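You operate a simulated robot arm through the tools that you are given. There is no shell and no other tool. Be economical: measure what you need, move in short steps, check, and stop when the job is done.

The job below is to be done with a simulated two-armed robot. You get a single attempt, and the scene is never put back.

JOB
Carry the sleeve bin to the press tray and load the nest row.
Fine: both hands, set it on the oil bottle's side; green sleeve in nest 20, yellow in nest 30; bin on the tray before you open it, lid shut last.
Where things are to end (x, y in the base frame): grey sleeve bin within 70 mm of [260, 2040].

Only the result counts: the job must be done as asked and must still hold three seconds after the hand-in. Knocking over, shifting, dropping, spilling or breaking anything else fails it. A push-on lid holds only when it is set on centred and level and pressed home; a screw cap is set on level and turned clockwise until tight.

ROBOT AND FRAMES
Two 7-joint arms with two-finger parallel grippers on one trunk, on a base that drives. Base frame: it is fixed to the floor where the robot stands at the start and does not move with it; the origin is under the middle of the robot, x ahead of it, y to its left, z up. Units: mm, degrees, N and s.
The left shoulder is at the start at [50, 161, 1148], the right one opposite. With the tool pointing down near the work surface each hand reaches from about 100 to 660 mm from the robot's upright axis, wherever it stands, measured 20 degrees to its own side. Places, roughly: green sleeve (4x3x3 cm) [500, 100, 800]; lid of the sleeve bin [500, 100, 900]; nest thirty of the nest row [200, 1600, 900]; nest twenty of the nest row [200, 1700, 900]; yellow square sleeve (4x4x4 cm) [500, 0, 800]. Payload 3.43 kg a hand.
The TCP of each hand is the grasp point between the finger pads, 30 mm short of the fingertips. In the tool frame z runs along the fingers and y along their closing line. The gripper opens to 94 mm. The fingers are 28 mm wide and 10 mm thick; the gripper's body (50 by 96 mm) begins 55 mm behind the TCP.
Orientation is told as [roll, pitch, yaw] about the base's x, y, z axes, in that order, counted from this pose: with the fingers straight down and closing along the base's y, the tool's x points along the base's -x, its y along +y and its z along -z.

CONTROLS
- The arms move only by the tool play_rows. It takes "left_plan", "right_plan" or both (then of equal length, played together; a hand with none holds still); each is a list of rows, each a list of 3 entries, a list of its own where there are three numbers: the shift along the tool's x, y, z in mm, then the turn, a rotation vector about the tool's x, y, z in degrees, then the finger opening in mm, from 0 to 94. In form: [[[x, y, z], [rx, ry, rz], grip], ...]. A call has 1 to 8 rows; each row shifts and turns the commanded pose from where the row before left it, along the tool's axes as they then stand. Each row takes 0.2 s and may step no farther than 50 mm and 8.6 degrees from the row before; otherwise, or with a gripper value out of range, the whole call is refused. A pose out of reach is approached as far as the arm can. The call stops where the force on the tool passes 50 N (or 10 N more than at its start, if that is more) or the arm is blocked; 0.2 s more then pass. Each finger travels about 45 mm/s and halts on what it meets, pressing with about 35 N; the grip force reading is that of the motor and also rises with nothing between the fingers. The clock runs only during rows and for 0.2 s after the last one: add rows that do not move to give the fingers time. It gives the time, the measured TCP pose, the force on the tool (base axes), the opening and the grip force at its end, in the units of the frame above (readings bear some noise), with the torque about the TCP (base axes, N m) and any sound that the robot's microphone picked up.
- Cameras (640 x 400 px; columns grow to the right, rows downward): "scene" is now at [136.1, 5.1, 1266.1]; the picture's right is [-0.01, -1.00, 0.00], its down [-0.42, 0.00, -0.91] and it looks along [0.91, -0.01, -0.42] (base axes); focal length 214 px, centre (320, 200). "left" rides on the left gripper at [76, -14, -102] in its tool frame; the picture's right is [0.18, 0.98, 0.00], its down [-0.75, 0.14, -0.64] and it looks along [-0.63, 0.12, 0.77] (tool axes); focal length 243 px, centre (320, 200). "right" rides on the right gripper at [76, 14, -102] in its tool frame; the picture's right is [-0.18, 0.98, 0.00], its down [-0.75, -0.14, -0.64] and it looks along [-0.63, -0.12, 0.77] (tool axes); focal length 243 px, centre (320, 200). There is no depth. A picture from a camera that has moved, and an enlarged one, comes with that camera's place and axes in the base frame and with its lens. The place of the scene camera against the robot may be out by one fixed shift of up to 25 mm in any direction.
- camera(camera): a new picture of that camera. The clock stands still meanwhile.
- slide_trunk(by): slides the trunk up (or, below 0, down) by that many mm; the arms and the scene camera ride with it, the base frame stays. It gives what a move gives, with no picture.
- drive_base(legs): drives the robot by 1 to 6 legs, each [ahead, left, turn to the left] in mm, mm and degrees, along the robot's own axes; the way and the turn of a leg run together, so that a leg with both is an arc; at most 1500 mm and 180 degrees a leg. The arms and the cameras ride along, it lands a little off, and it stops where it bumps. It gives what a move gives.
- turn_head(pan, tilt): turns the head with the scene camera to pan (to the left, within 80 degrees either way) and tilt (down, from -29 to 69), counted from straight ahead of the robot. It gives what a move gives.
- close_up(camera, box): a new picture of the part [left, top, right, bottom] of that camera's present view, enlarged. The clock stands still meanwhile.
- job_done(): hands the job in; it is judged then, once.

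Go step by step. Nothing tells you exact positions but the pictures and the camera data: compare them with the known pose of the tool, close in by small moves and look again before you grip or let go. The budget is 120 turns and 88 pictures, counting those below and the enlarged ones. Unless the task says otherwise, let go and move clear before handing in, and close with one line.

The tools are called after ">>>" by a JSON object that holds its "api" and its "payload". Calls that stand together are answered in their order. play_rows: Moves the arms, as the interface text tells. Its arguments: {"type":"object","properties":{"left_plan":{"type":"array","items":{"type":"array"}},"right_plan":{"type":"array","items":{"type":"array"}}},"required":[]} The other tools are called the same way: slide_trunk (by) slides the trunk up or down; drive_base (legs) drives the base; turn_head (pan, tilt) turns the head that bears the scene camera; camera (camera) takes a picture; close_up (camera, box) takes an enlarged picture of a part of a camera's view; job_done () hands the job in.

At the start:

```text
time: 0.0
left_tcp_pos: [296.8, 181.2, 1154.2]
left_ee_rot: [-0.1, 0.0, 0.1]
left_wrist_force: [0.4, 0.4, -0.5]
left_wrist_torque: [-0.01, 0.02, -0.04]
left_finger_gap: 94.2
left_finger_force: 0.0
right_tcp_pos: [324.8, -121.5, 1226.1]
right_ee_rot: [0.0, 0.0, -0.1]
right_wrist_force: [-0.2, 0.1, 0.1]
right_wrist_torque: [-0.01, 0.0, 0.0]
right_finger_gap: 93.8
right_finger_force: 0.0
trunk travel left (down, up): [-175.0, 92.0]
robot x, y, heading: [-2.4, 0.7, -0.1]
head pan, tilt: [-0.6, 25.0]
```

scene: 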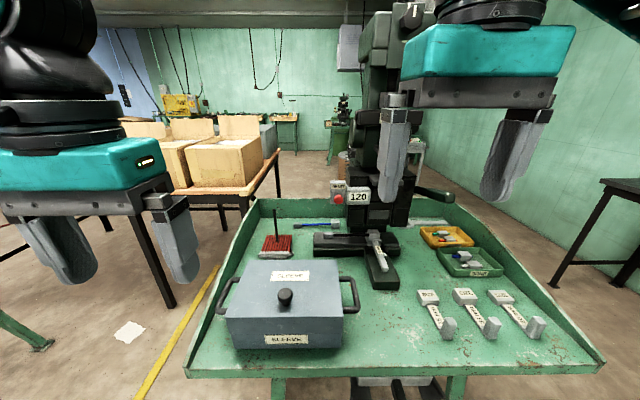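
right: 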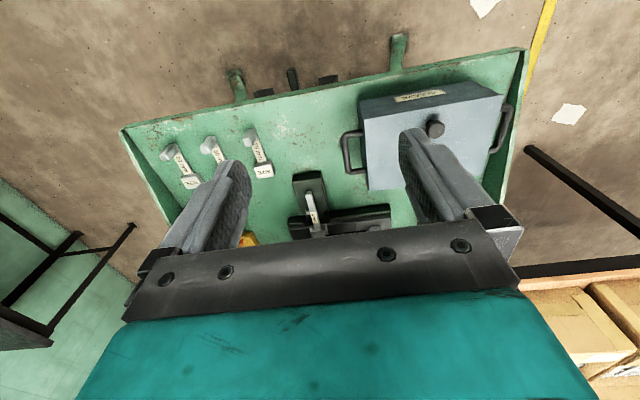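
left: 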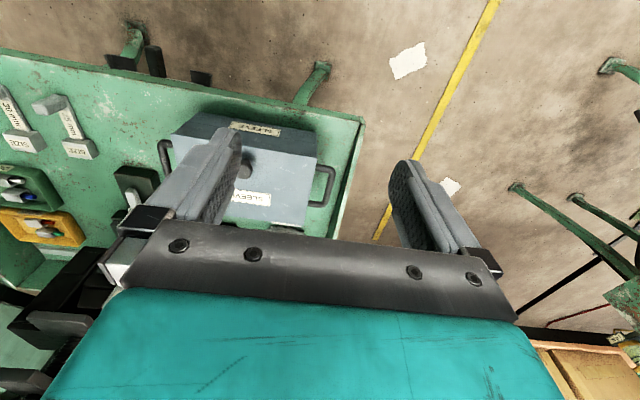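

I see the grey sleeve bin with two side handles and a knobbed lid on the bench ahead. I'll take a closer look at it and then look left to where the press tray and nest row should be.

>>> {"api": "close_up", "payload": {"camera": "scene", "box": [180, 180, 400, 400]}}

>>> {"api": "turn_head", "payload": {"pan": 80, "tilt": 25}}

>>> {"api": "camera", "payload": {"camera": "scene"}}

```text
1.82 times, centred on (290, 290) of scene
camera zoom: at [136.1, 5.1, 1266.1], right [-0.01, -1.0, 0.0], down [-0.42, 0.0, -0.91], along [0.91, -0.01, -0.42], focal length 390 px, centre (374, 36)
```

zoom: 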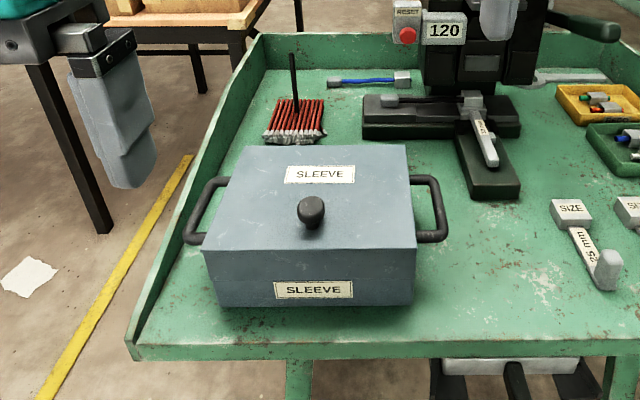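

```text
time: 1.5
left_tcp_pos: [297.5, 180.4, 1154.7]
left_ee_rot: [-0.1, 0.1, 0.1]
left_wrist_force: [-0.1, 0.8, 0.7]
left_wrist_torque: [0.05, 0.02, -0.02]
left_finger_gap: 94.3
left_finger_force: 0.0
right_tcp_pos: [324.8, -121.3, 1225.8]
right_ee_rot: [0.1, 0.0, 0.0]
right_wrist_force: [-0.8, 0.4, 0.6]
right_wrist_torque: [0.02, -0.02, -0.01]
right_finger_gap: 94.1
right_finger_force: 0.0
trunk travel left (down, up): [-175.0, 92.0]
robot x, y, heading: [-4.2, 1.0, 0.1]
head pan, tilt: [80.0, 25.0]
```

```text
83 pictures are left
camera scene: at [60.1, 96.8, 1266.1], right [0.98, -0.17, 0.0], down [-0.07, -0.42, -0.91], along [0.16, 0.89, -0.42], focal length 214 px, centre (320, 200)
```

scene: 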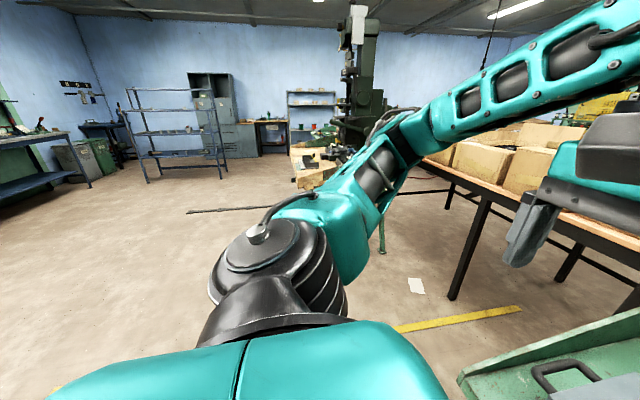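

The left arm hides the destination, but something sits there behind it. I'll zoom in on that spot.

>>> {"api": "close_up", "payload": {"camera": "scene", "box": [240, 70, 440, 270]}}

```text
2.00 times, centred on (340, 170) of scene
camera zoom: at [60.1, 96.8, 1266.1], right [0.98, -0.17, 0.0], down [-0.07, -0.42, -0.91], along [0.16, 0.89, -0.42], focal length 429 px, centre (280, 260)
```

zoom: 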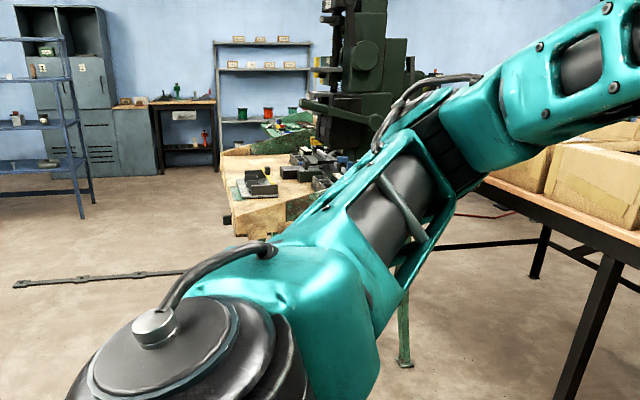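

The destination is a wooden-fronted press bench. First I'll measure the bin handles with close-ups from both hand cameras.

>>> {"api": "turn_head", "payload": {"pan": 0, "tilt": 45}}

>>> {"api": "close_up", "payload": {"camera": "right", "box": [320, 60, 540, 220]}}

>>> {"api": "close_up", "payload": {"camera": "left", "box": [130, 90, 370, 250]}}

>>> {"api": "camera", "payload": {"camera": "scene"}}

```text
time: 3.1
left_tcp_pos: [296.3, 180.5, 1153.0]
left_ee_rot: [-0.1, -0.1, 0.0]
left_wrist_force: [-0.6, 0.0, -0.4]
left_wrist_torque: [-0.01, 0.0, 0.02]
left_finger_gap: 94.1
left_finger_force: 0.1
right_tcp_pos: [326.5, -120.6, 1226.0]
right_ee_rot: [0.1, 0.0, 0.0]
right_wrist_force: [0.2, 0.4, 0.0]
right_wrist_torque: [0.04, 0.02, 0.0]
right_finger_gap: 94.0
right_finger_force: 0.0
trunk travel left (down, up): [-175.0, 92.0]
robot x, y, heading: [-2.8, 1.0, 0.1]
head pan, tilt: [0.0, 45.0]
```

```text
2.50 times, centred on (430, 140) of right
camera zoom: at [249.3, -107.3, 1329.3], right [0.18, 0.98, 0.0], down [0.75, -0.14, 0.64], along [0.63, -0.12, -0.77], focal length 606 px, centre (45, 350)
```

zoom: 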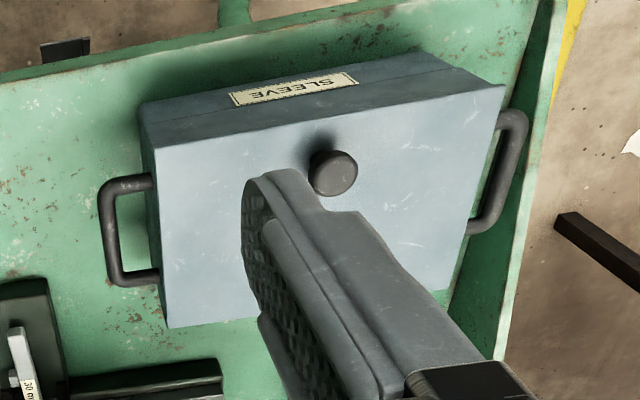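

```text
2.50 times, centred on (250, 170) of left
camera zoom: at [219.8, 165.8, 1256.9], right [-0.19, 0.98, 0.0], down [0.75, 0.14, 0.64], along [0.63, 0.12, -0.77], focal length 606 px, centre (495, 275)
```

zoom: 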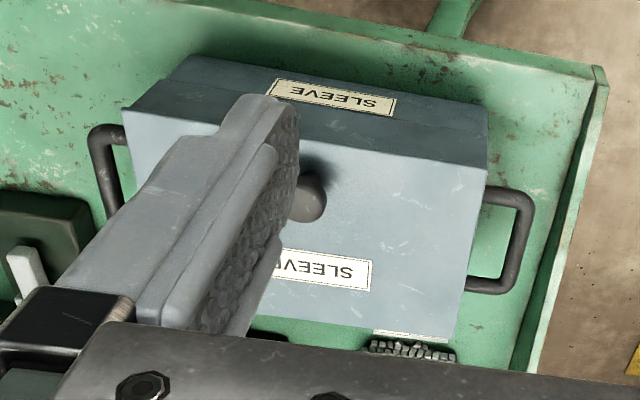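

```text
79 pictures are left
camera scene: at [125.3, 6.2, 1235.6], right [0.0, -1.0, 0.0], down [-0.71, 0.0, -0.71], along [0.71, 0.0, -0.71], focal length 214 px, centre (320, 200)
```

scene: 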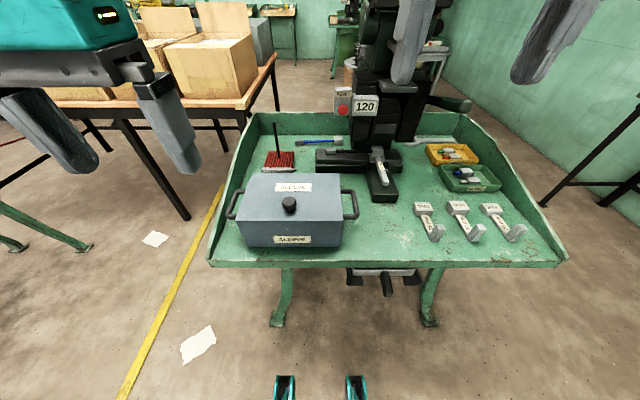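

Triangulating gives the left handle bar near (536, 245, 825) and the right near (536, -102, 822). I'll bring both hands about 100 mm above them with a narrower opening.

>>> {"api": "play_rows", "payload": {"left_plan": [[[-30, 8, 28], [0, 0, 0], 80], [[-30, 8, 28], [0, 0, 0], 66], [[-30, 8, 28], [0, 0, 0], 52], [[-30, 8, 28], [0, 0, 0], 40], [[-30, 8, 28], [0, 0, 0], 40], [[-30, 8, 28], [0, 0, 0], 40], [[-30, 8, 28], [0, 0, 0], 40], [[-30, 8, 28], [0, 0, 0], 40]], "right_plan": [[[-26.2, 2.3, 37], [0, 0, 0], 80], [[-26.2, 2.3, 37], [0, 0, 0], 66], [[-26.2, 2.3, 37], [0, 0, 0], 52], [[-26.2, 2.3, 37], [0, 0, 0], 40], [[-26.2, 2.3, 37], [0, 0, 0], 40], [[-26.2, 2.3, 37], [0, 0, 0], 40], [[-26.2, 2.3, 37], [0, 0, 0], 40], [[-26.2, 2.3, 37], [0, 0, 0], 40]]}}

>>> {"api": "camera", "payload": {"camera": "left"}}

>>> {"api": "camera", "payload": {"camera": "right"}}

>>> {"api": "camera", "payload": {"camera": "scene"}}

```text
time: 4.9
left_tcp_pos: [538.4, 244.9, 929.1]
left_ee_rot: [-0.1, 0.1, 0.1]
left_wrist_force: [0.5, 0.6, 0.5]
left_wrist_torque: [0.01, 0.03, -0.03]
left_finger_gap: 39.9
left_finger_force: 0.0
right_tcp_pos: [534.7, -101.6, 926.6]
right_ee_rot: [0.1, 0.0, 0.1]
right_wrist_force: [-0.3, -0.5, 0.0]
right_wrist_torque: [-0.03, 0.02, -0.02]
right_finger_gap: 40.0
right_finger_force: 0.0
trunk travel left (down, up): [-175.0, 92.0]
robot x, y, heading: [2.2, -1.0, -0.1]
head pan, tilt: [0.0, 45.0]
```

```text
78 pictures are left
camera left: at [462.6, 229.5, 1031.9], right [-0.19, 0.98, 0.0], down [0.75, 0.14, 0.64], along [0.63, 0.12, -0.77], focal length 243 px, centre (320, 200)
```

left: 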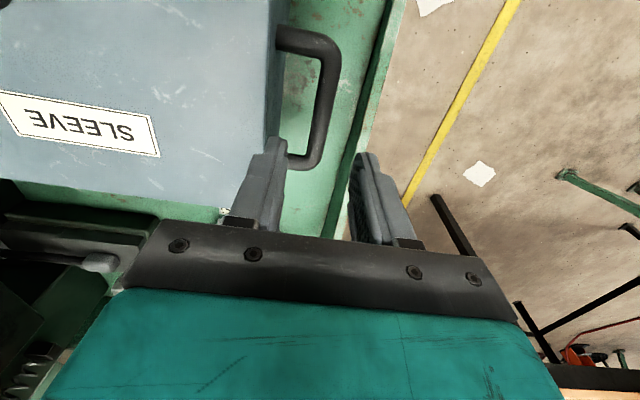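

```text
77 pictures are left
camera right: at [459.6, -87.2, 1029.5], right [0.18, 0.98, 0.0], down [0.75, -0.14, 0.64], along [0.63, -0.12, -0.77], focal length 243 px, centre (320, 200)
```

right: 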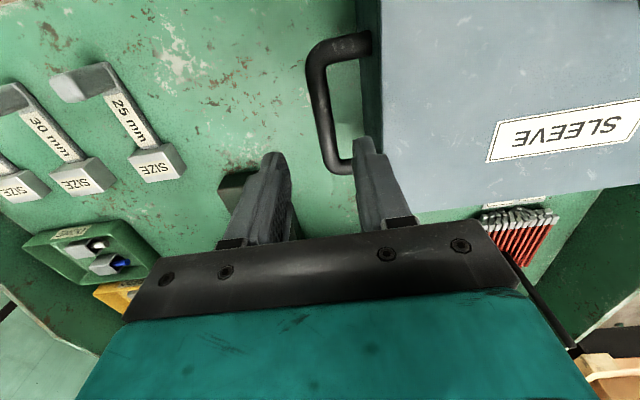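

```text
76 pictures are left
camera scene: at [126.0, 6.2, 1235.5], right [0.0, -1.0, 0.0], down [-0.71, 0.0, -0.71], along [0.71, 0.0, -0.71], focal length 214 px, centre (320, 200)
```

scene: 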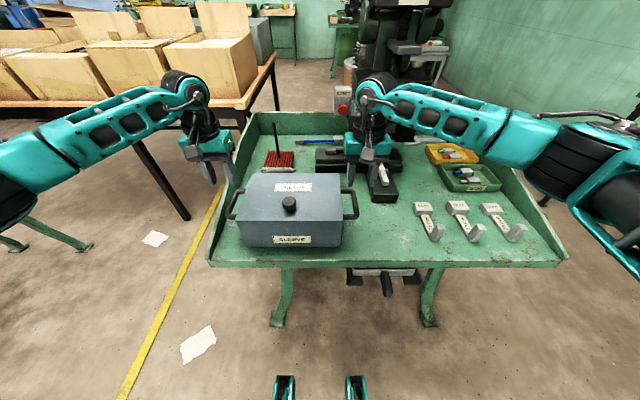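

Both hands are lined up above the handle bars, which lie near x 532. I'll go down with a 34 mm opening to straddle them.

>>> {"api": "play_rows", "payload": {"left_plan": [[[6.4, 1, 0], [0, 0, 0], 34], [[0, 0, 25], [0, 0, 0], 34], [[0, 0, 25], [0, 0, 0], 34], [[0, 0, 25], [0, 0, 0], 34], [[0, 0, 22], [0, 0, 0], 34]], "right_plan": [[[2.7, 0, 0], [0, 0, 0], 34], [[0, 0, 25], [0, 0, 0], 34], [[0, 0, 25], [0, 0, 0], 34], [[0, 0, 25], [0, 0, 0], 34], [[0, 0, 20], [0, 0, 0], 34]]}}

>>> {"api": "camera", "payload": {"camera": "left"}}

>>> {"api": "camera", "payload": {"camera": "right"}}

>>> {"api": "close_up", "payload": {"camera": "scene", "box": [200, 120, 400, 280]}}

```text
time: 6.1
left_tcp_pos: [530.1, 244.0, 831.7]
left_ee_rot: [-0.2, 0.0, 0.1]
left_wrist_force: [0.2, 1.0, -0.4]
left_wrist_torque: [0.01, 0.02, 0.02]
left_finger_gap: 34.1
left_finger_force: 0.2
right_tcp_pos: [532.0, -101.9, 835.4]
right_ee_rot: [0.1, 0.0, 0.0]
right_wrist_force: [-0.5, 0.9, 0.2]
right_wrist_torque: [0.0, 0.0, -0.01]
right_finger_gap: 33.9
right_finger_force: 0.1
trunk travel left (down, up): [-175.0, 92.0]
robot x, y, heading: [-1.4, -0.2, -0.2]
head pan, tilt: [0.0, 45.0]
```

```text
75 pictures are left
camera left: at [453.6, 230.5, 935.5], right [-0.18, 0.98, 0.0], down [0.75, 0.14, 0.64], along [0.63, 0.12, -0.77], focal length 243 px, centre (320, 200)
```

left: 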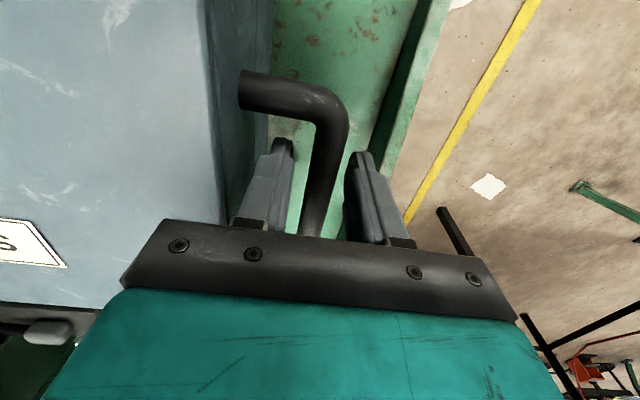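

```text
74 pictures are left
camera right: at [457.0, -88.0, 937.8], right [0.18, 0.98, 0.0], down [0.75, -0.14, 0.64], along [0.63, -0.12, -0.77], focal length 243 px, centre (320, 200)
```

right: 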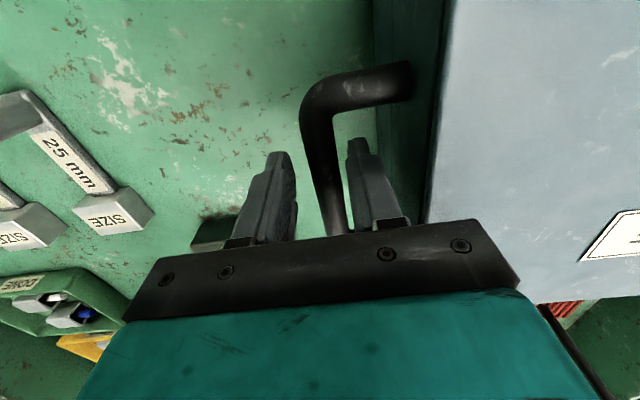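

```text
2.50 times, centred on (300, 200) of scene
camera zoom: at [125.5, 6.1, 1235.6], right [0.0, -1.0, 0.0], down [-0.71, 0.0, -0.71], along [0.71, 0.0, -0.71], focal length 536 px, centre (370, 200)
```

zoom: 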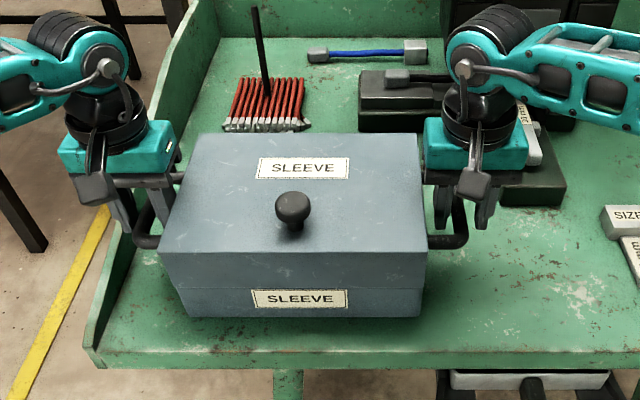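

Both bars sit between the pads at about grasp height (z ~830). I'll centre slightly and close both grippers.

>>> {"api": "play_rows", "payload": {"left_plan": [[[0, 2.5, 2], [0, 0, 0], 34], [[0, 0, 0], [0, 0, 0], 20], [[0, 0, 0], [0, 0, 0], 8], [[0, 0, 0], [0, 0, 0], 0], [[0, 0, 0], [0, 0, 0], 0], [[0, 0, 0], [0, 0, 0], 0]], "right_plan": [[[0, 2.5, 5], [0, 0, 0], 34], [[0, 0, 0], [0, 0, 0], 20], [[0, 0, 0], [0, 0, 0], 8], [[0, 0, 0], [0, 0, 0], 0], [[0, 0, 0], [0, 0, 0], 0], [[0, 0, 0], [0, 0, 0], 0]]}}

```text
time: 7.5
left_tcp_pos: [529.8, 245.1, 831.5]
left_ee_rot: [-0.3, 0.0, -0.2]
left_wrist_force: [-0.2, -23.2, -0.7]
left_wrist_torque: [-0.05, -0.16, -0.64]
left_finger_gap: 18.3
left_finger_force: 34.8
right_tcp_pos: [531.6, -96.8, 831.1]
right_ee_rot: [0.4, 0.0, 0.3]
right_wrist_force: [2.2, 22.8, 0.2]
right_wrist_torque: [0.06, -0.1, 0.62]
right_finger_gap: 19.2
right_finger_force: 35.0
trunk travel left (down, up): [-175.0, 92.0]
robot x, y, heading: [0.3, 0.4, -0.1]
head pan, tilt: [0.0, 45.0]
```

Both grip, but the fingers pull against each other with about 23 N sideways. I'll ease each hand inward to relieve it.

>>> {"api": "play_rows", "payload": {"left_plan": [[[0, -2, 0], [0, 0, 0], 0], [[0, 0, 0], [0, 0, 0], 0]], "right_plan": [[[0, 2, 0], [0, 0, 0], 0], [[0, 0, 0], [0, 0, 0], 0]]}}

```text
time: 8.1
left_tcp_pos: [529.9, 245.4, 831.0]
left_ee_rot: [0.0, 0.0, 0.1]
left_wrist_force: [-0.5, -18.0, 4.6]
left_wrist_torque: [-0.09, 0.22, -0.88]
left_finger_gap: 18.3
left_finger_force: 34.8
right_tcp_pos: [532.1, -97.0, 830.0]
right_ee_rot: [0.1, -0.1, 0.1]
right_wrist_force: [4.1, 17.9, 0.4]
right_wrist_torque: [0.03, 0.2, 0.8]
right_finger_gap: 18.8
right_finger_force: 35.2
trunk travel left (down, up): [-175.0, 92.0]
robot x, y, heading: [-1.3, 4.0, 0.1]
head pan, tilt: [0.0, 45.0]
```

The squeeze is falling; I'll ease a bit more and then lift in small steps.

>>> {"api": "play_rows", "payload": {"left_plan": [[[0, -5, 0], [0, 0, 0], 0], [[0, 0, 0], [0, 0, 0], 0], [[0, 0, -5], [0, 0, 0], 0], [[0, 0, -5], [0, 0, 0], 0], [[0, 0, 0], [0, 0, 0], 0]], "right_plan": [[[0, 5, 0], [0, 0, 0], 0], [[0, 0, 0], [0, 0, 0], 0], [[0, 0, -5], [0, 0, 0], 0], [[0, 0, -5], [0, 0, 0], 0], [[0, 0, 0], [0, 0, 0], 0]]}}

```text
time: 9.3
left_tcp_pos: [530.7, 245.7, 838.6]
left_ee_rot: [0.4, 0.4, 0.5]
left_wrist_force: [-1.3, 22.6, -11.1]
left_wrist_torque: [0.14, 0.41, -1.0]
left_finger_gap: 15.9
left_finger_force: 35.4
right_tcp_pos: [533.9, -96.6, 837.2]
right_ee_rot: [-0.3, 0.1, -0.4]
right_wrist_force: [0.3, -22.7, -11.0]
right_wrist_torque: [-0.13, -0.25, 0.94]
right_finger_gap: 16.1
right_finger_force: 35.0
trunk travel left (down, up): [-175.0, 92.0]
robot x, y, heading: [-1.1, 1.5, -0.0]
head pan, tilt: [0.0, 45.0]
```

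It lifts evenly, with about 11 N on each hand. I'll back out 2.5 mm per side and raise it 60 mm.

>>> {"api": "play_rows", "payload": {"left_plan": [[[0, 2.5, 0], [0, 0, 0], 0], [[0, 0, -10], [0, 0, 0], 0], [[0, 0, -15], [0, 0, 0], 0], [[0, 0, -15], [0, 0, 0], 0], [[0, 0, -15], [0, 0, 0], 0], [[0, 0, -5], [0, 0, 0], 0], [[0, 0, 0], [0, 0, 0], 0]], "right_plan": [[[0, -2.5, 0], [0, 0, 0], 0], [[0, 0, -10], [0, 0, 0], 0], [[0, 0, -15], [0, 0, 0], 0], [[0, 0, -15], [0, 0, 0], 0], [[0, 0, -15], [0, 0, 0], 0], [[0, 0, -5], [0, 0, 0], 0], [[0, 0, 0], [0, 0, 0], 0]]}}

>>> {"api": "camera", "payload": {"camera": "scene"}}

```text
time: 10.9
left_tcp_pos: [532.1, 245.8, 900.8]
left_ee_rot: [0.2, 0.0, 0.4]
left_wrist_force: [-0.4, 25.1, -10.8]
left_wrist_torque: [0.23, 0.33, -0.93]
left_finger_gap: 16.1
left_finger_force: 35.2
right_tcp_pos: [533.2, -96.1, 898.8]
right_ee_rot: [-0.3, 0.2, -0.1]
right_wrist_force: [-0.5, -26.3, -10.9]
right_wrist_torque: [-0.17, -0.16, 0.97]
right_finger_gap: 15.9
right_finger_force: 34.9
trunk travel left (down, up): [-175.0, 92.0]
robot x, y, heading: [-1.1, 1.5, -0.1]
head pan, tilt: [0.0, 45.0]
```

```text
72 pictures are left
camera scene: at [127.2, 6.4, 1235.3], right [0.0, -1.0, 0.0], down [-0.71, 0.0, -0.71], along [0.71, 0.0, -0.71], focal length 214 px, centre (320, 200)
```

scene: 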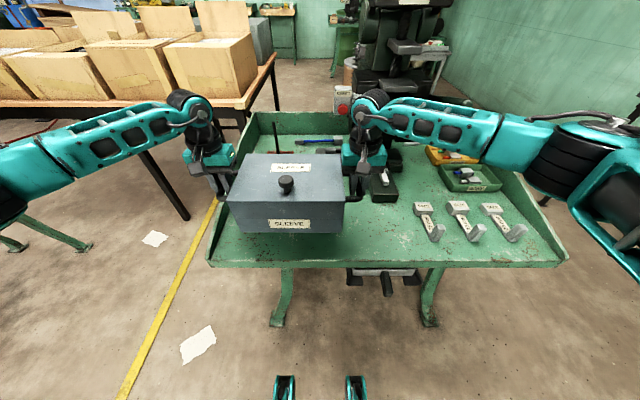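

The bin hangs level between both hands. I'll draw it toward the robot and up a little for travel, then back away from the bench.

>>> {"api": "play_rows", "payload": {"left_plan": [[[10, 1.5, -8], [0, 0, 0], 0], [[15, 0, -10], [0, 0, 0], 0], [[15, 0, -10], [0, 0, 0], 0], [[15, 0, -10], [0, 0, 0], 0], [[15, 0, -10], [0, 0, 0], 0], [[15, 0, -5], [0, 0, 0], 0], [[5, 0, 0], [0, 0, 0], 0], [[0, 0, 0], [0, 0, 0], 0]], "right_plan": [[[10, -1.5, -8], [0, 0, 0], 0], [[15, 0, -10], [0, 0, 0], 0], [[15, 0, -10], [0, 0, 0], 0], [[15, 0, -10], [0, 0, 0], 0], [[15, 0, -10], [0, 0, 0], 0], [[15, 0, -5], [0, 0, 0], 0], [[5, 0, 0], [0, 0, 0], 0], [[0, 0, 0], [0, 0, 0], 0]]}}

>>> {"api": "drive_base", "payload": {"legs": [[-450, 0, 0], [0, 0, 60]]}}

>>> {"api": "turn_head", "payload": {"pan": 0, "tilt": 20}}

>>> {"api": "camera", "payload": {"camera": "scene"}}

```text
time: 12.7
left_tcp_pos: [441.7, 246.2, 952.8]
left_ee_rot: [-0.1, 0.1, 0.1]
left_wrist_force: [-0.1, 16.9, -10.9]
left_wrist_torque: [0.1, -0.24, -0.91]
left_finger_gap: 16.1
left_finger_force: 35.4
right_tcp_pos: [442.3, -97.4, 952.8]
right_ee_rot: [0.0, 0.2, 0.1]
right_wrist_force: [-0.5, -17.1, -11.5]
right_wrist_torque: [-0.24, 0.43, 0.82]
right_finger_gap: 15.7
right_finger_force: 35.3
trunk travel left (down, up): [-175.0, 92.0]
robot x, y, heading: [-1.4, 0.3, 0.0]
head pan, tilt: [0.0, 45.0]
```

```text
time: 18.1
left_tcp_pos: [-446.5, 505.9, 951.6]
left_ee_rot: [-0.2, 0.2, 60.7]
left_wrist_force: [-6.9, 3.0, -11.7]
left_wrist_torque: [0.0, 0.05, -1.01]
left_finger_gap: 15.9
left_finger_force: 35.0
right_tcp_pos: [-147.6, 339.4, 953.0]
right_ee_rot: [0.0, 0.1, 60.8]
right_wrist_force: [6.9, -4.1, -11.3]
right_wrist_torque: [-0.18, 0.01, 0.96]
right_finger_gap: 15.8
right_finger_force: 35.1
trunk travel left (down, up): [-175.0, 92.0]
robot x, y, heading: [-448.9, -2.9, 60.7]
head pan, tilt: [0.0, 45.0]
```

```text
time: 18.9
left_tcp_pos: [-445.8, 505.7, 952.2]
left_ee_rot: [-0.1, 0.2, 60.8]
left_wrist_force: [-1.4, -0.3, -11.8]
left_wrist_torque: [-0.18, 0.11, -1.09]
left_finger_gap: 15.8
left_finger_force: 34.8
right_tcp_pos: [-148.0, 339.0, 953.5]
right_ee_rot: [0.0, 0.1, 60.8]
right_wrist_force: [0.9, 0.2, -11.9]
right_wrist_torque: [-0.07, -0.05, 0.93]
right_finger_gap: 15.5
right_finger_force: 35.5
trunk travel left (down, up): [-175.0, 92.0]
robot x, y, heading: [-447.9, 0.1, 61.0]
head pan, tilt: [0.0, 20.0]
```

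```text
71 pictures are left
camera scene: at [-378.4, 123.8, 1273.9], right [0.87, -0.49, 0.0], down [-0.17, -0.3, -0.94], along [0.46, 0.82, -0.34], focal length 214 px, centre (320, 200)
```

scene: 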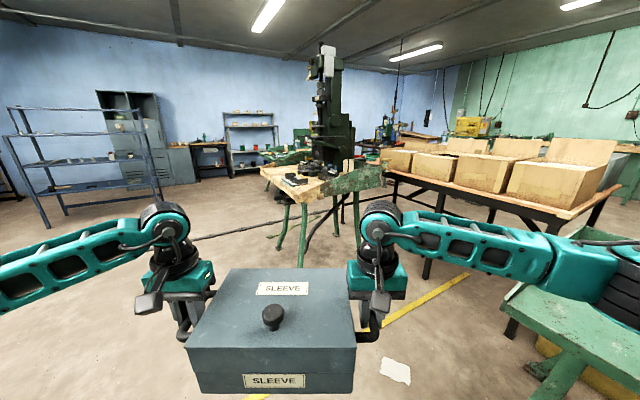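

The wooden-fronted press bench is visible ahead; I'll zoom in to see its layout.

>>> {"api": "close_up", "payload": {"camera": "scene", "box": [240, 120, 400, 220]}}

```text
4.00 times, centred on (320, 170) of scene
camera zoom: at [-378.4, 123.8, 1273.9], right [0.87, -0.49, 0.0], down [-0.17, -0.3, -0.94], along [0.46, 0.82, -0.34], focal length 858 px, centre (320, 320)
```

zoom: 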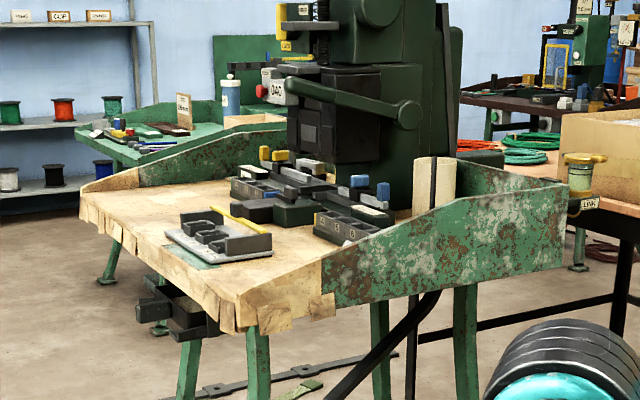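

The bench's open front faces -x. The nest row is the plate with black fixtures, and the bin's spot is the clear wood toward the far end beside the white bottle. I'll face +x again, back off a bit and strafe left to stand in front of it.

>>> {"api": "drive_base", "payload": {"legs": [[0, 0, -61], [-170, 0, 0], [0, 1000, 0], [0, 960, 0]]}}

>>> {"api": "turn_head", "payload": {"pan": 0, "tilt": 30}}

>>> {"api": "camera", "payload": {"camera": "scene"}}

```text
time: 40.3
left_tcp_pos: [-157.6, 2219.1, 952.5]
left_ee_rot: [-0.2, 0.1, -0.1]
left_wrist_force: [-0.3, 1.8, -12.1]
left_wrist_torque: [0.01, 0.07, -1.01]
left_finger_gap: 16.1
left_finger_force: 35.1
right_tcp_pos: [-156.7, 1876.8, 954.7]
right_ee_rot: [-0.1, 0.2, -0.1]
right_wrist_force: [0.4, -1.9, -11.9]
right_wrist_torque: [-0.03, 0.16, 0.91]
right_finger_gap: 15.4
right_finger_force: 35.0
trunk travel left (down, up): [-175.0, 92.0]
robot x, y, heading: [-601.6, 1974.1, 0.2]
head pan, tilt: [0.0, 20.0]
```

```text
time: 41.0
left_tcp_pos: [-158.4, 2217.3, 951.9]
left_ee_rot: [0.0, 0.2, 0.0]
left_wrist_force: [-0.4, -0.3, -10.8]
left_wrist_torque: [0.04, 0.16, -1.16]
left_finger_gap: 15.5
left_finger_force: 35.3
right_tcp_pos: [-157.3, 1876.3, 952.5]
right_ee_rot: [0.0, 0.1, 0.0]
right_wrist_force: [0.4, -0.8, -11.4]
right_wrist_torque: [-0.06, 0.05, 0.9]
right_finger_gap: 15.7
right_finger_force: 35.1
trunk travel left (down, up): [-175.0, 92.0]
robot x, y, heading: [-600.5, 1975.6, -0.4]
head pan, tilt: [0.0, 30.0]
```

```text
69 pictures are left
camera scene: at [-464.1, 1979.8, 1258.0], right [0.0, -1.0, 0.0], down [-0.5, 0.0, -0.87], along [0.87, 0.0, -0.5], focal length 214 px, centre (320, 200)
```

scene: 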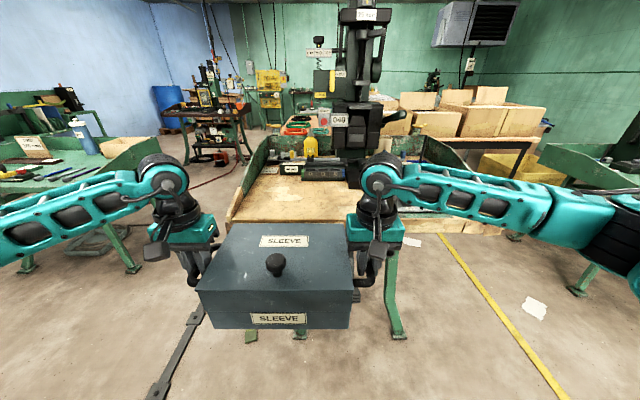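

I'm in front of the tray. I'll zoom in to check the landing place and what stands there.

>>> {"api": "close_up", "payload": {"camera": "scene", "box": [210, 110, 370, 230]}}

>>> {"api": "close_up", "payload": {"camera": "scene", "box": [360, 110, 520, 230]}}

>>> {"api": "close_up", "payload": {"camera": "left", "box": [0, 0, 640, 400]}}

```text
3.33 times, centred on (290, 170) of scene
camera zoom: at [-464.1, 1979.8, 1258.0], right [0.0, -1.0, 0.0], down [-0.5, 0.0, -0.87], along [0.87, 0.0, -0.5], focal length 715 px, centre (420, 300)
```

zoom: 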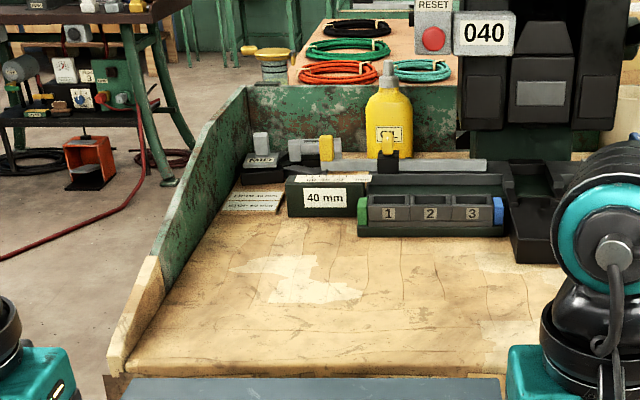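

```text
3.33 times, centred on (440, 170) of scene
camera zoom: at [-464.1, 1979.8, 1258.0], right [0.0, -1.0, 0.0], down [-0.5, 0.0, -0.87], along [0.87, 0.0, -0.5], focal length 715 px, centre (-80, 300)
```

zoom: 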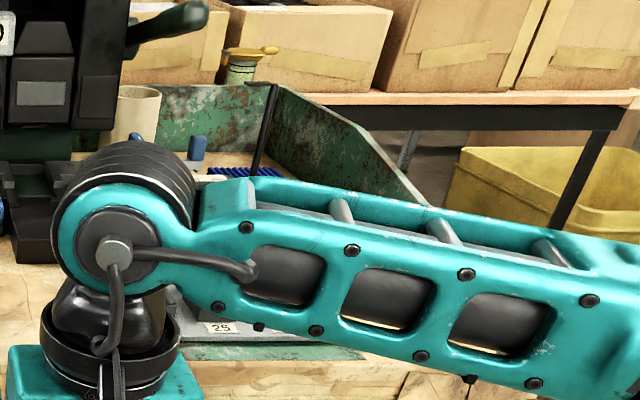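

```text
1.00 times, centred on (320, 200) of left (not enlarged: the box is as wide or as high as the picture)
camera zoom: at [-234.2, 2203.7, 1055.0], right [-0.18, 0.98, 0.0], down [0.76, 0.14, 0.64], along [0.63, 0.12, -0.77], focal length 243 px, centre (320, 200)
```

zoom: 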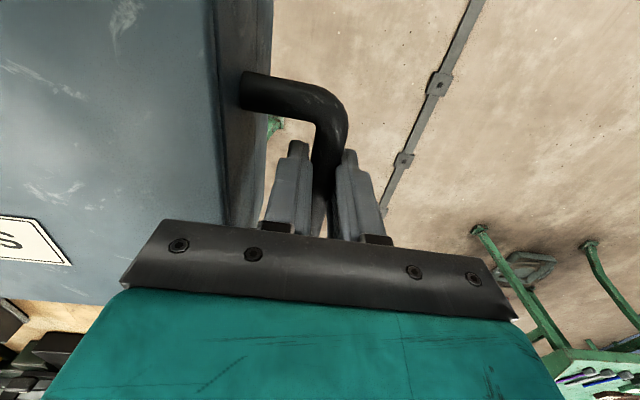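

The yellow OIL bottle stands on the tray's left side, so the clear left-front area is right. I'll look closely at how the bin, lid and handles are built before setting it down.

>>> {"api": "close_up", "payload": {"camera": "scene", "box": [170, 210, 380, 340]}}

>>> {"api": "close_up", "payload": {"camera": "right", "box": [280, 0, 640, 240]}}

```text
3.05 times, centred on (275, 275) of scene
camera zoom: at [-464.1, 1979.8, 1258.0], right [0.0, -1.0, 0.0], down [-0.5, 0.0, -0.87], along [0.87, 0.0, -0.5], focal length 654 px, centre (457, -29)
```

zoom: 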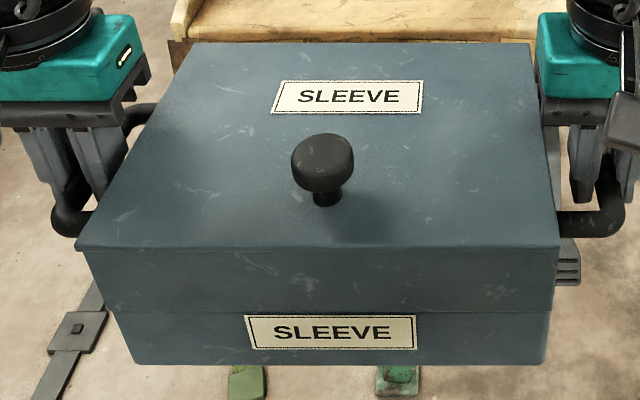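

```text
1.67 times, centred on (460, 120) of right
camera zoom: at [-232.5, 1889.7, 1056.1], right [0.18, 0.98, 0.0], down [0.76, -0.14, 0.64], along [0.63, -0.12, -0.77], focal length 404 px, centre (87, 333)
```

zoom: 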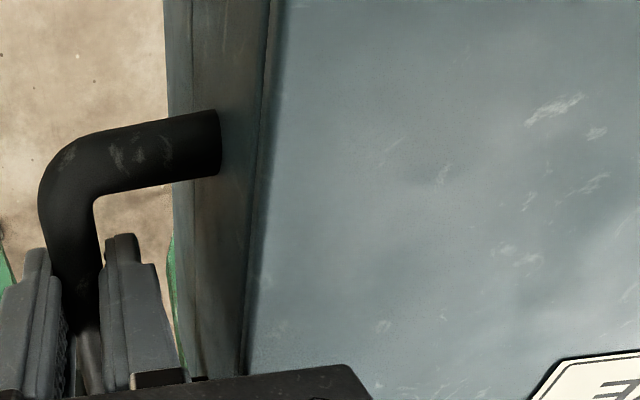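

The bin hangs level. I'll raise it 50 mm for clearance, then drive forward so it comes over the tray's left front.

>>> {"api": "play_rows", "payload": {"left_plan": [[[0, 0, -12], [0, 0, 0], 0], [[0, 0, -15], [0, 0, 0], 0], [[0, 0, -15], [0, 0, 0], 0], [[0, 0, -8], [0, 0, 0], 0], [[0, 0, 0], [0, 0, 0], 0]], "right_plan": [[[0, 0, -12], [0, 0, 0], 0], [[0, 0, -15], [0, 0, 0], 0], [[0, 0, -15], [0, 0, 0], 0], [[0, 0, -8], [0, 0, 0], 0], [[0, 0, 0], [0, 0, 0], 0]]}}

>>> {"api": "drive_base", "payload": {"legs": [[380, 0, 0]]}}

>>> {"api": "turn_head", "payload": {"pan": 0, "tilt": 45}}

>>> {"api": "camera", "payload": {"camera": "scene"}}

>>> {"api": "camera", "payload": {"camera": "left"}}

>>> {"api": "camera", "payload": {"camera": "right"}}

```text
time: 42.2
left_tcp_pos: [-158.1, 2217.1, 1003.4]
left_ee_rot: [0.1, 0.2, -0.1]
left_wrist_force: [0.7, 0.8, -11.4]
left_wrist_torque: [0.02, 0.31, -0.92]
left_finger_gap: 16.0
left_finger_force: 34.8
right_tcp_pos: [-157.1, 1875.4, 1003.7]
right_ee_rot: [0.1, 0.3, -0.1]
right_wrist_force: [-0.1, 0.0, -11.1]
right_wrist_torque: [0.02, -0.15, 1.03]
right_finger_gap: 15.6
right_finger_force: 34.3
trunk travel left (down, up): [-175.0, 92.0]
robot x, y, heading: [-601.9, 1971.5, -0.2]
head pan, tilt: [0.0, 30.0]
```

```text
time: 44.6
left_tcp_pos: [226.2, 2215.0, 1002.9]
left_ee_rot: [0.1, 0.1, -0.2]
left_wrist_force: [0.9, 2.5, -12.3]
left_wrist_torque: [0.0, 0.05, -1.03]
left_finger_gap: 15.8
left_finger_force: 34.9
right_tcp_pos: [224.6, 1874.1, 1002.9]
right_ee_rot: [0.0, 0.1, -0.3]
right_wrist_force: [0.6, -4.1, -11.2]
right_wrist_torque: [-0.08, 0.19, 1.02]
right_finger_gap: 15.8
right_finger_force: 34.6
trunk travel left (down, up): [-175.0, 92.0]
robot x, y, heading: [-216.3, 1972.1, -0.1]
head pan, tilt: [0.0, 30.0]
```

```text
time: 45.4
left_tcp_pos: [224.1, 2215.6, 1001.8]
left_ee_rot: [-0.1, 0.2, -0.4]
left_wrist_force: [-0.8, 1.5, -11.6]
left_wrist_torque: [0.01, 0.12, -1.06]
left_finger_gap: 15.8
left_finger_force: 35.0
right_tcp_pos: [224.0, 1873.3, 1001.8]
right_ee_rot: [0.0, 0.2, -0.1]
right_wrist_force: [1.0, -1.8, -10.5]
right_wrist_torque: [-0.06, 0.07, 1.01]
right_finger_gap: 15.8
right_finger_force: 35.7
trunk travel left (down, up): [-175.0, 92.0]
robot x, y, heading: [-218.9, 1969.8, -0.4]
head pan, tilt: [0.0, 45.0]
```

```text
63 pictures are left
camera scene: at [-91.2, 1978.2, 1235.4], right [0.0, -1.0, 0.0], down [-0.71, 0.0, -0.71], along [0.71, 0.0, -0.71], focal length 214 px, centre (320, 200)
```

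scene: 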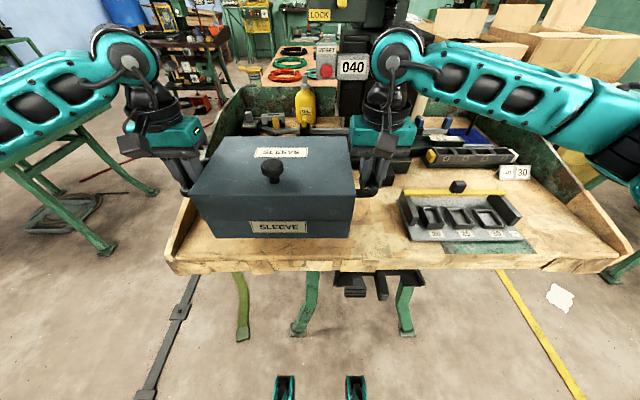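

```text
62 pictures are left
camera left: at [148.5, 2201.1, 1105.6], right [-0.18, 0.98, 0.0], down [0.76, 0.14, 0.64], along [0.63, 0.11, -0.77], focal length 243 px, centre (320, 200)
```

left: 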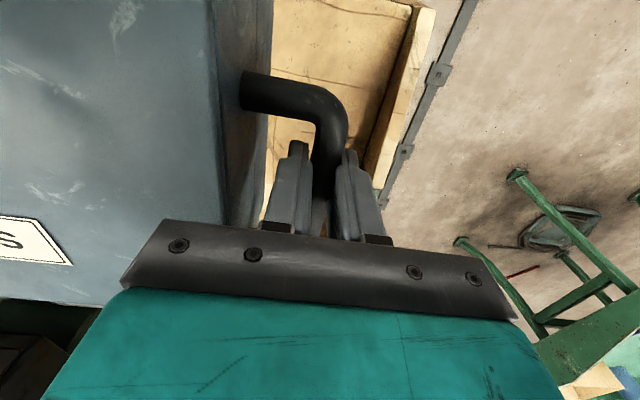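

```text
61 pictures are left
camera right: at [150.0, 1887.2, 1106.2], right [0.19, 0.98, 0.0], down [0.76, -0.14, 0.64], along [0.63, -0.12, -0.77], focal length 243 px, centre (320, 200)
```

right: 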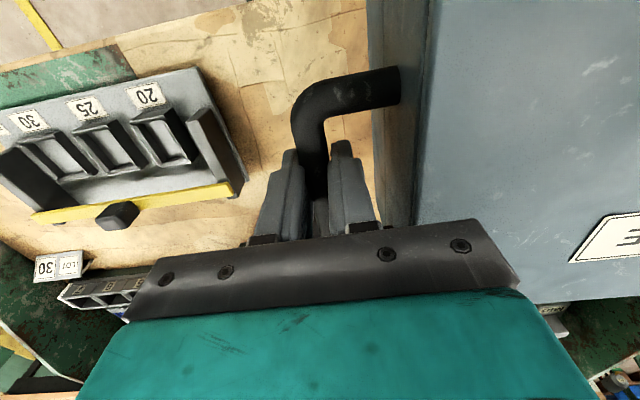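

The tray's front edge is at about x 141 and the nest plate's left edge is near y 1750, so the spot is clear. I'll extend 40 mm forward and lower most of the way.

>>> {"api": "play_rows", "payload": {"left_plan": [[[-14, 0, 0], [0, 0, 0], 0], [[-14, 0, 0], [0, 0, 0], 0], [[-13, 0, 0], [0, 0, 0], 0], [[0, 0, 15], [0, 0, 0], 0], [[0, 0, 20], [0, 0, 0], 0], [[0, 0, 20], [0, 0, 0], 0], [[0, 0, 15], [0, 0, 0], 0], [[0, 0, 0], [0, 0, 0], 0]], "right_plan": [[[-14, 0, 0], [0, 0, 0], 0], [[-14, 0, 0], [0, 0, 0], 0], [[-13, 0, 0], [0, 0, 0], 0], [[0, 0, 15], [0, 0, 0], 0], [[0, 0, 20], [0, 0, 0], 0], [[0, 0, 20], [0, 0, 0], 0], [[0, 0, 15], [0, 0, 0], 0], [[0, 0, 0], [0, 0, 0], 0]]}}

>>> {"api": "camera", "payload": {"camera": "scene"}}

```text
time: 47.2
left_tcp_pos: [265.3, 2215.0, 943.5]
left_ee_rot: [-0.2, -1.3, 0.1]
left_wrist_force: [12.6, 10.3, 45.6]
left_wrist_torque: [0.2, 0.4, -1.0]
left_finger_gap: 15.7
left_finger_force: 34.9
right_tcp_pos: [265.7, 1872.2, 945.5]
right_ee_rot: [0.4, -1.0, -0.4]
right_wrist_force: [8.5, -5.9, 43.8]
right_wrist_torque: [-0.13, 0.44, 0.95]
right_finger_gap: 15.9
right_finger_force: 35.2
trunk travel left (down, up): [-175.0, 92.0]
robot x, y, heading: [-216.5, 1974.0, -0.3]
head pan, tilt: [0.0, 45.0]
```

```text
60 pictures are left
camera scene: at [-96.8, 1977.2, 1237.8], right [0.0, -1.0, 0.0], down [-0.7, 0.0, -0.71], along [0.71, 0.0, -0.7], focal length 214 px, centre (320, 200)
```

scene: 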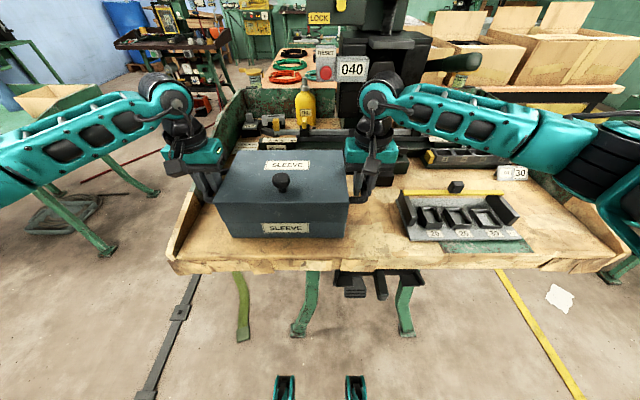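

The bin has landed on the tray at handle height about 944, pressed a bit. I'll ease the hands up a few mm to take the load off before releasing.

>>> {"api": "play_rows", "payload": {"left_plan": [[[0, 0, -3], [0, 0, 0], 0], [[0, 0, 0], [0, 0, 0], 0]], "right_plan": [[[0, 0, -3], [0, 0, 0], 0], [[0, 0, 0], [0, 0, 0], 0]]}}

```text
time: 47.8
left_tcp_pos: [265.1, 2214.2, 943.9]
left_ee_rot: [-0.1, -1.0, -0.1]
left_wrist_force: [12.2, 11.8, 37.9]
left_wrist_torque: [0.06, -0.7, -1.12]
left_finger_gap: 15.9
left_finger_force: 35.2
right_tcp_pos: [264.8, 1871.9, 944.3]
right_ee_rot: [0.3, -0.8, -0.4]
right_wrist_force: [13.1, -9.7, 35.0]
right_wrist_torque: [-0.04, -0.61, 1.12]
right_finger_gap: 15.9
right_finger_force: 35.5
trunk travel left (down, up): [-175.0, 92.0]
robot x, y, heading: [-217.0, 1970.5, -0.1]
head pan, tilt: [0.0, 45.0]
```

About 3 N per mm; I'll raise the commanded height 12 mm more.

>>> {"api": "play_rows", "payload": {"left_plan": [[[0, 0, -6], [0, 0, 0], 0], [[0, 0, -6], [0, 0, 0], 0], [[0, 0, 0], [0, 0, 0], 0]], "right_plan": [[[0, 0, -6], [0, 0, 0], 0], [[0, 0, -6], [0, 0, 0], 0], [[0, 0, 0], [0, 0, 0], 0]]}}

```text
time: 48.6
left_tcp_pos: [263.6, 2214.0, 943.7]
left_ee_rot: [0.0, 0.8, -0.5]
left_wrist_force: [-0.6, 4.1, -10.6]
left_wrist_torque: [0.09, 0.24, -0.93]
left_finger_gap: 15.8
left_finger_force: 35.3
right_tcp_pos: [263.4, 1873.6, 944.4]
right_ee_rot: [-0.1, 0.6, -0.1]
right_wrist_force: [0.2, -3.5, -10.7]
right_wrist_torque: [-0.08, 0.01, 0.74]
right_finger_gap: 15.8
right_finger_force: 35.4
trunk travel left (down, up): [-175.0, 92.0]
robot x, y, heading: [-220.8, 1971.7, -0.3]
head pan, tilt: [0.0, 45.0]
```

Slightly too far; I'll go back down 3 mm and then open both grippers.

>>> {"api": "play_rows", "payload": {"left_plan": [[[0, 0, 3], [0, 0, 0], 0], [[0, 0, 0], [0, 0, 0], 0], [[0, 0, 0], [0, 0, 0], 22], [[0, 0, 0], [0, 0, 0], 30], [[0, 0, 0], [0, 0, 0], 34], [[0, 0, 0], [0, 0, 0], 34]], "right_plan": [[[0, 0, 3], [0, 0, 0], 0], [[0, 0, 0], [0, 0, 0], 0], [[0, 0, 0], [0, 0, 0], 22], [[0, 0, 0], [0, 0, 0], 30], [[0, 0, 0], [0, 0, 0], 34], [[0, 0, 0], [0, 0, 0], 34]]}}

```text
time: 50.0
left_tcp_pos: [265.5, 2214.9, 945.3]
left_ee_rot: [0.0, 0.1, -0.2]
left_wrist_force: [-0.1, 0.3, -1.0]
left_wrist_torque: [0.0, 0.02, 0.02]
left_finger_gap: 34.1
left_finger_force: 0.0
right_tcp_pos: [264.5, 1872.4, 945.7]
right_ee_rot: [0.1, 0.0, -0.2]
right_wrist_force: [0.1, 0.2, 0.2]
right_wrist_torque: [-0.01, 0.0, 0.03]
right_finger_gap: 33.9
right_finger_force: 0.1
trunk travel left (down, up): [-175.0, 92.0]
robot x, y, heading: [-219.6, 1975.3, -0.5]
head pan, tilt: [0.0, 45.0]
```

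Both handles are released and the bin stands at about (265, 2043). I'll raise both hands clear and look at the knob.

>>> {"api": "play_rows", "payload": {"left_plan": [[[0, 0, -20], [0, 0, 0], 34], [[0, 0, -35], [0, 0, 0], 34], [[0, 0, -45], [0, 0, 0], 50], [[0, 0, -30], [0, 0, 0], 60]], "right_plan": [[[0, 0, -20], [0, 0, 0], 34], [[0, 0, -35], [0, 0, 0], 34], [[0, 0, -45], [0, 0, 0], 50], [[0, -20, -30], [0, 0, 0], 60]]}}

>>> {"api": "camera", "payload": {"camera": "left"}}

>>> {"api": "camera", "payload": {"camera": "right"}}

>>> {"api": "close_up", "payload": {"camera": "scene", "box": [180, 120, 420, 270]}}

```text
time: 51.0
left_tcp_pos: [264.6, 2214.5, 1074.9]
left_ee_rot: [0.0, 0.1, -0.3]
left_wrist_force: [-0.1, 0.1, -0.8]
left_wrist_torque: [-0.01, 0.0, 0.01]
left_finger_gap: 60.2
left_finger_force: 0.1
right_tcp_pos: [266.3, 1851.6, 1076.0]
right_ee_rot: [0.0, 0.1, -0.2]
right_wrist_force: [0.4, 1.8, 0.7]
right_wrist_torque: [0.02, 0.01, 0.0]
right_finger_gap: 60.1
right_finger_force: 0.0
trunk travel left (down, up): [-175.0, 92.0]
robot x, y, heading: [-213.8, 1974.5, -0.2]
head pan, tilt: [0.0, 45.0]
```

```text
59 pictures are left
camera left: at [187.1, 2200.4, 1177.0], right [-0.18, 0.98, 0.0], down [0.76, 0.14, 0.64], along [0.63, 0.11, -0.77], focal length 243 px, centre (320, 200)
```

left: 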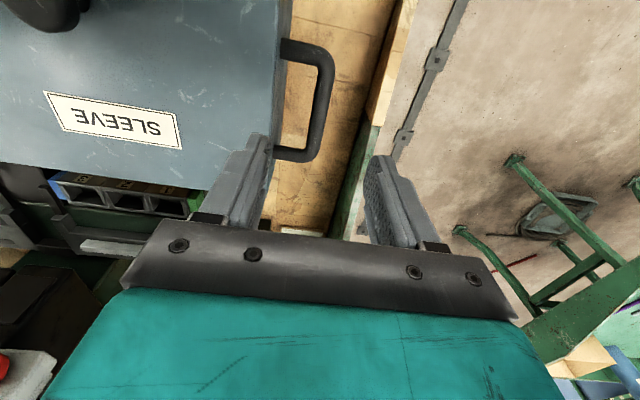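

```text
58 pictures are left
camera right: at [191.1, 1865.8, 1178.7], right [0.19, 0.98, 0.0], down [0.75, -0.14, 0.64], along [0.63, -0.12, -0.77], focal length 243 px, centre (320, 200)
```

right: 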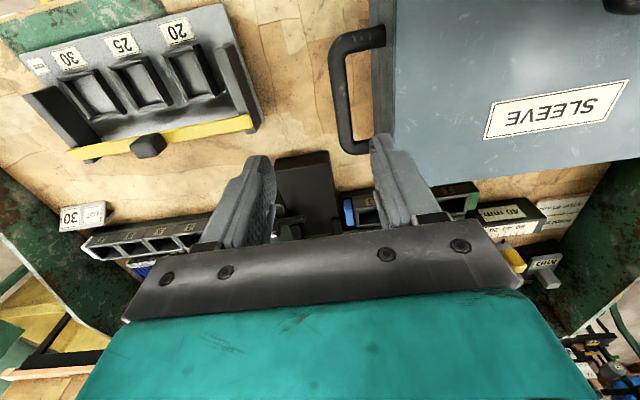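

```text
2.67 times, centred on (300, 195) of scene
camera zoom: at [-93.1, 1977.5, 1235.5], right [0.0, -1.0, 0.0], down [-0.71, 0.0, -0.71], along [0.71, 0.0, -0.71], focal length 572 px, centre (373, 213)
```

zoom: 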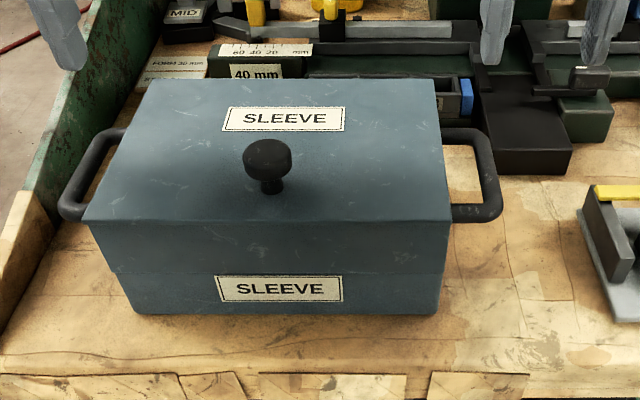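

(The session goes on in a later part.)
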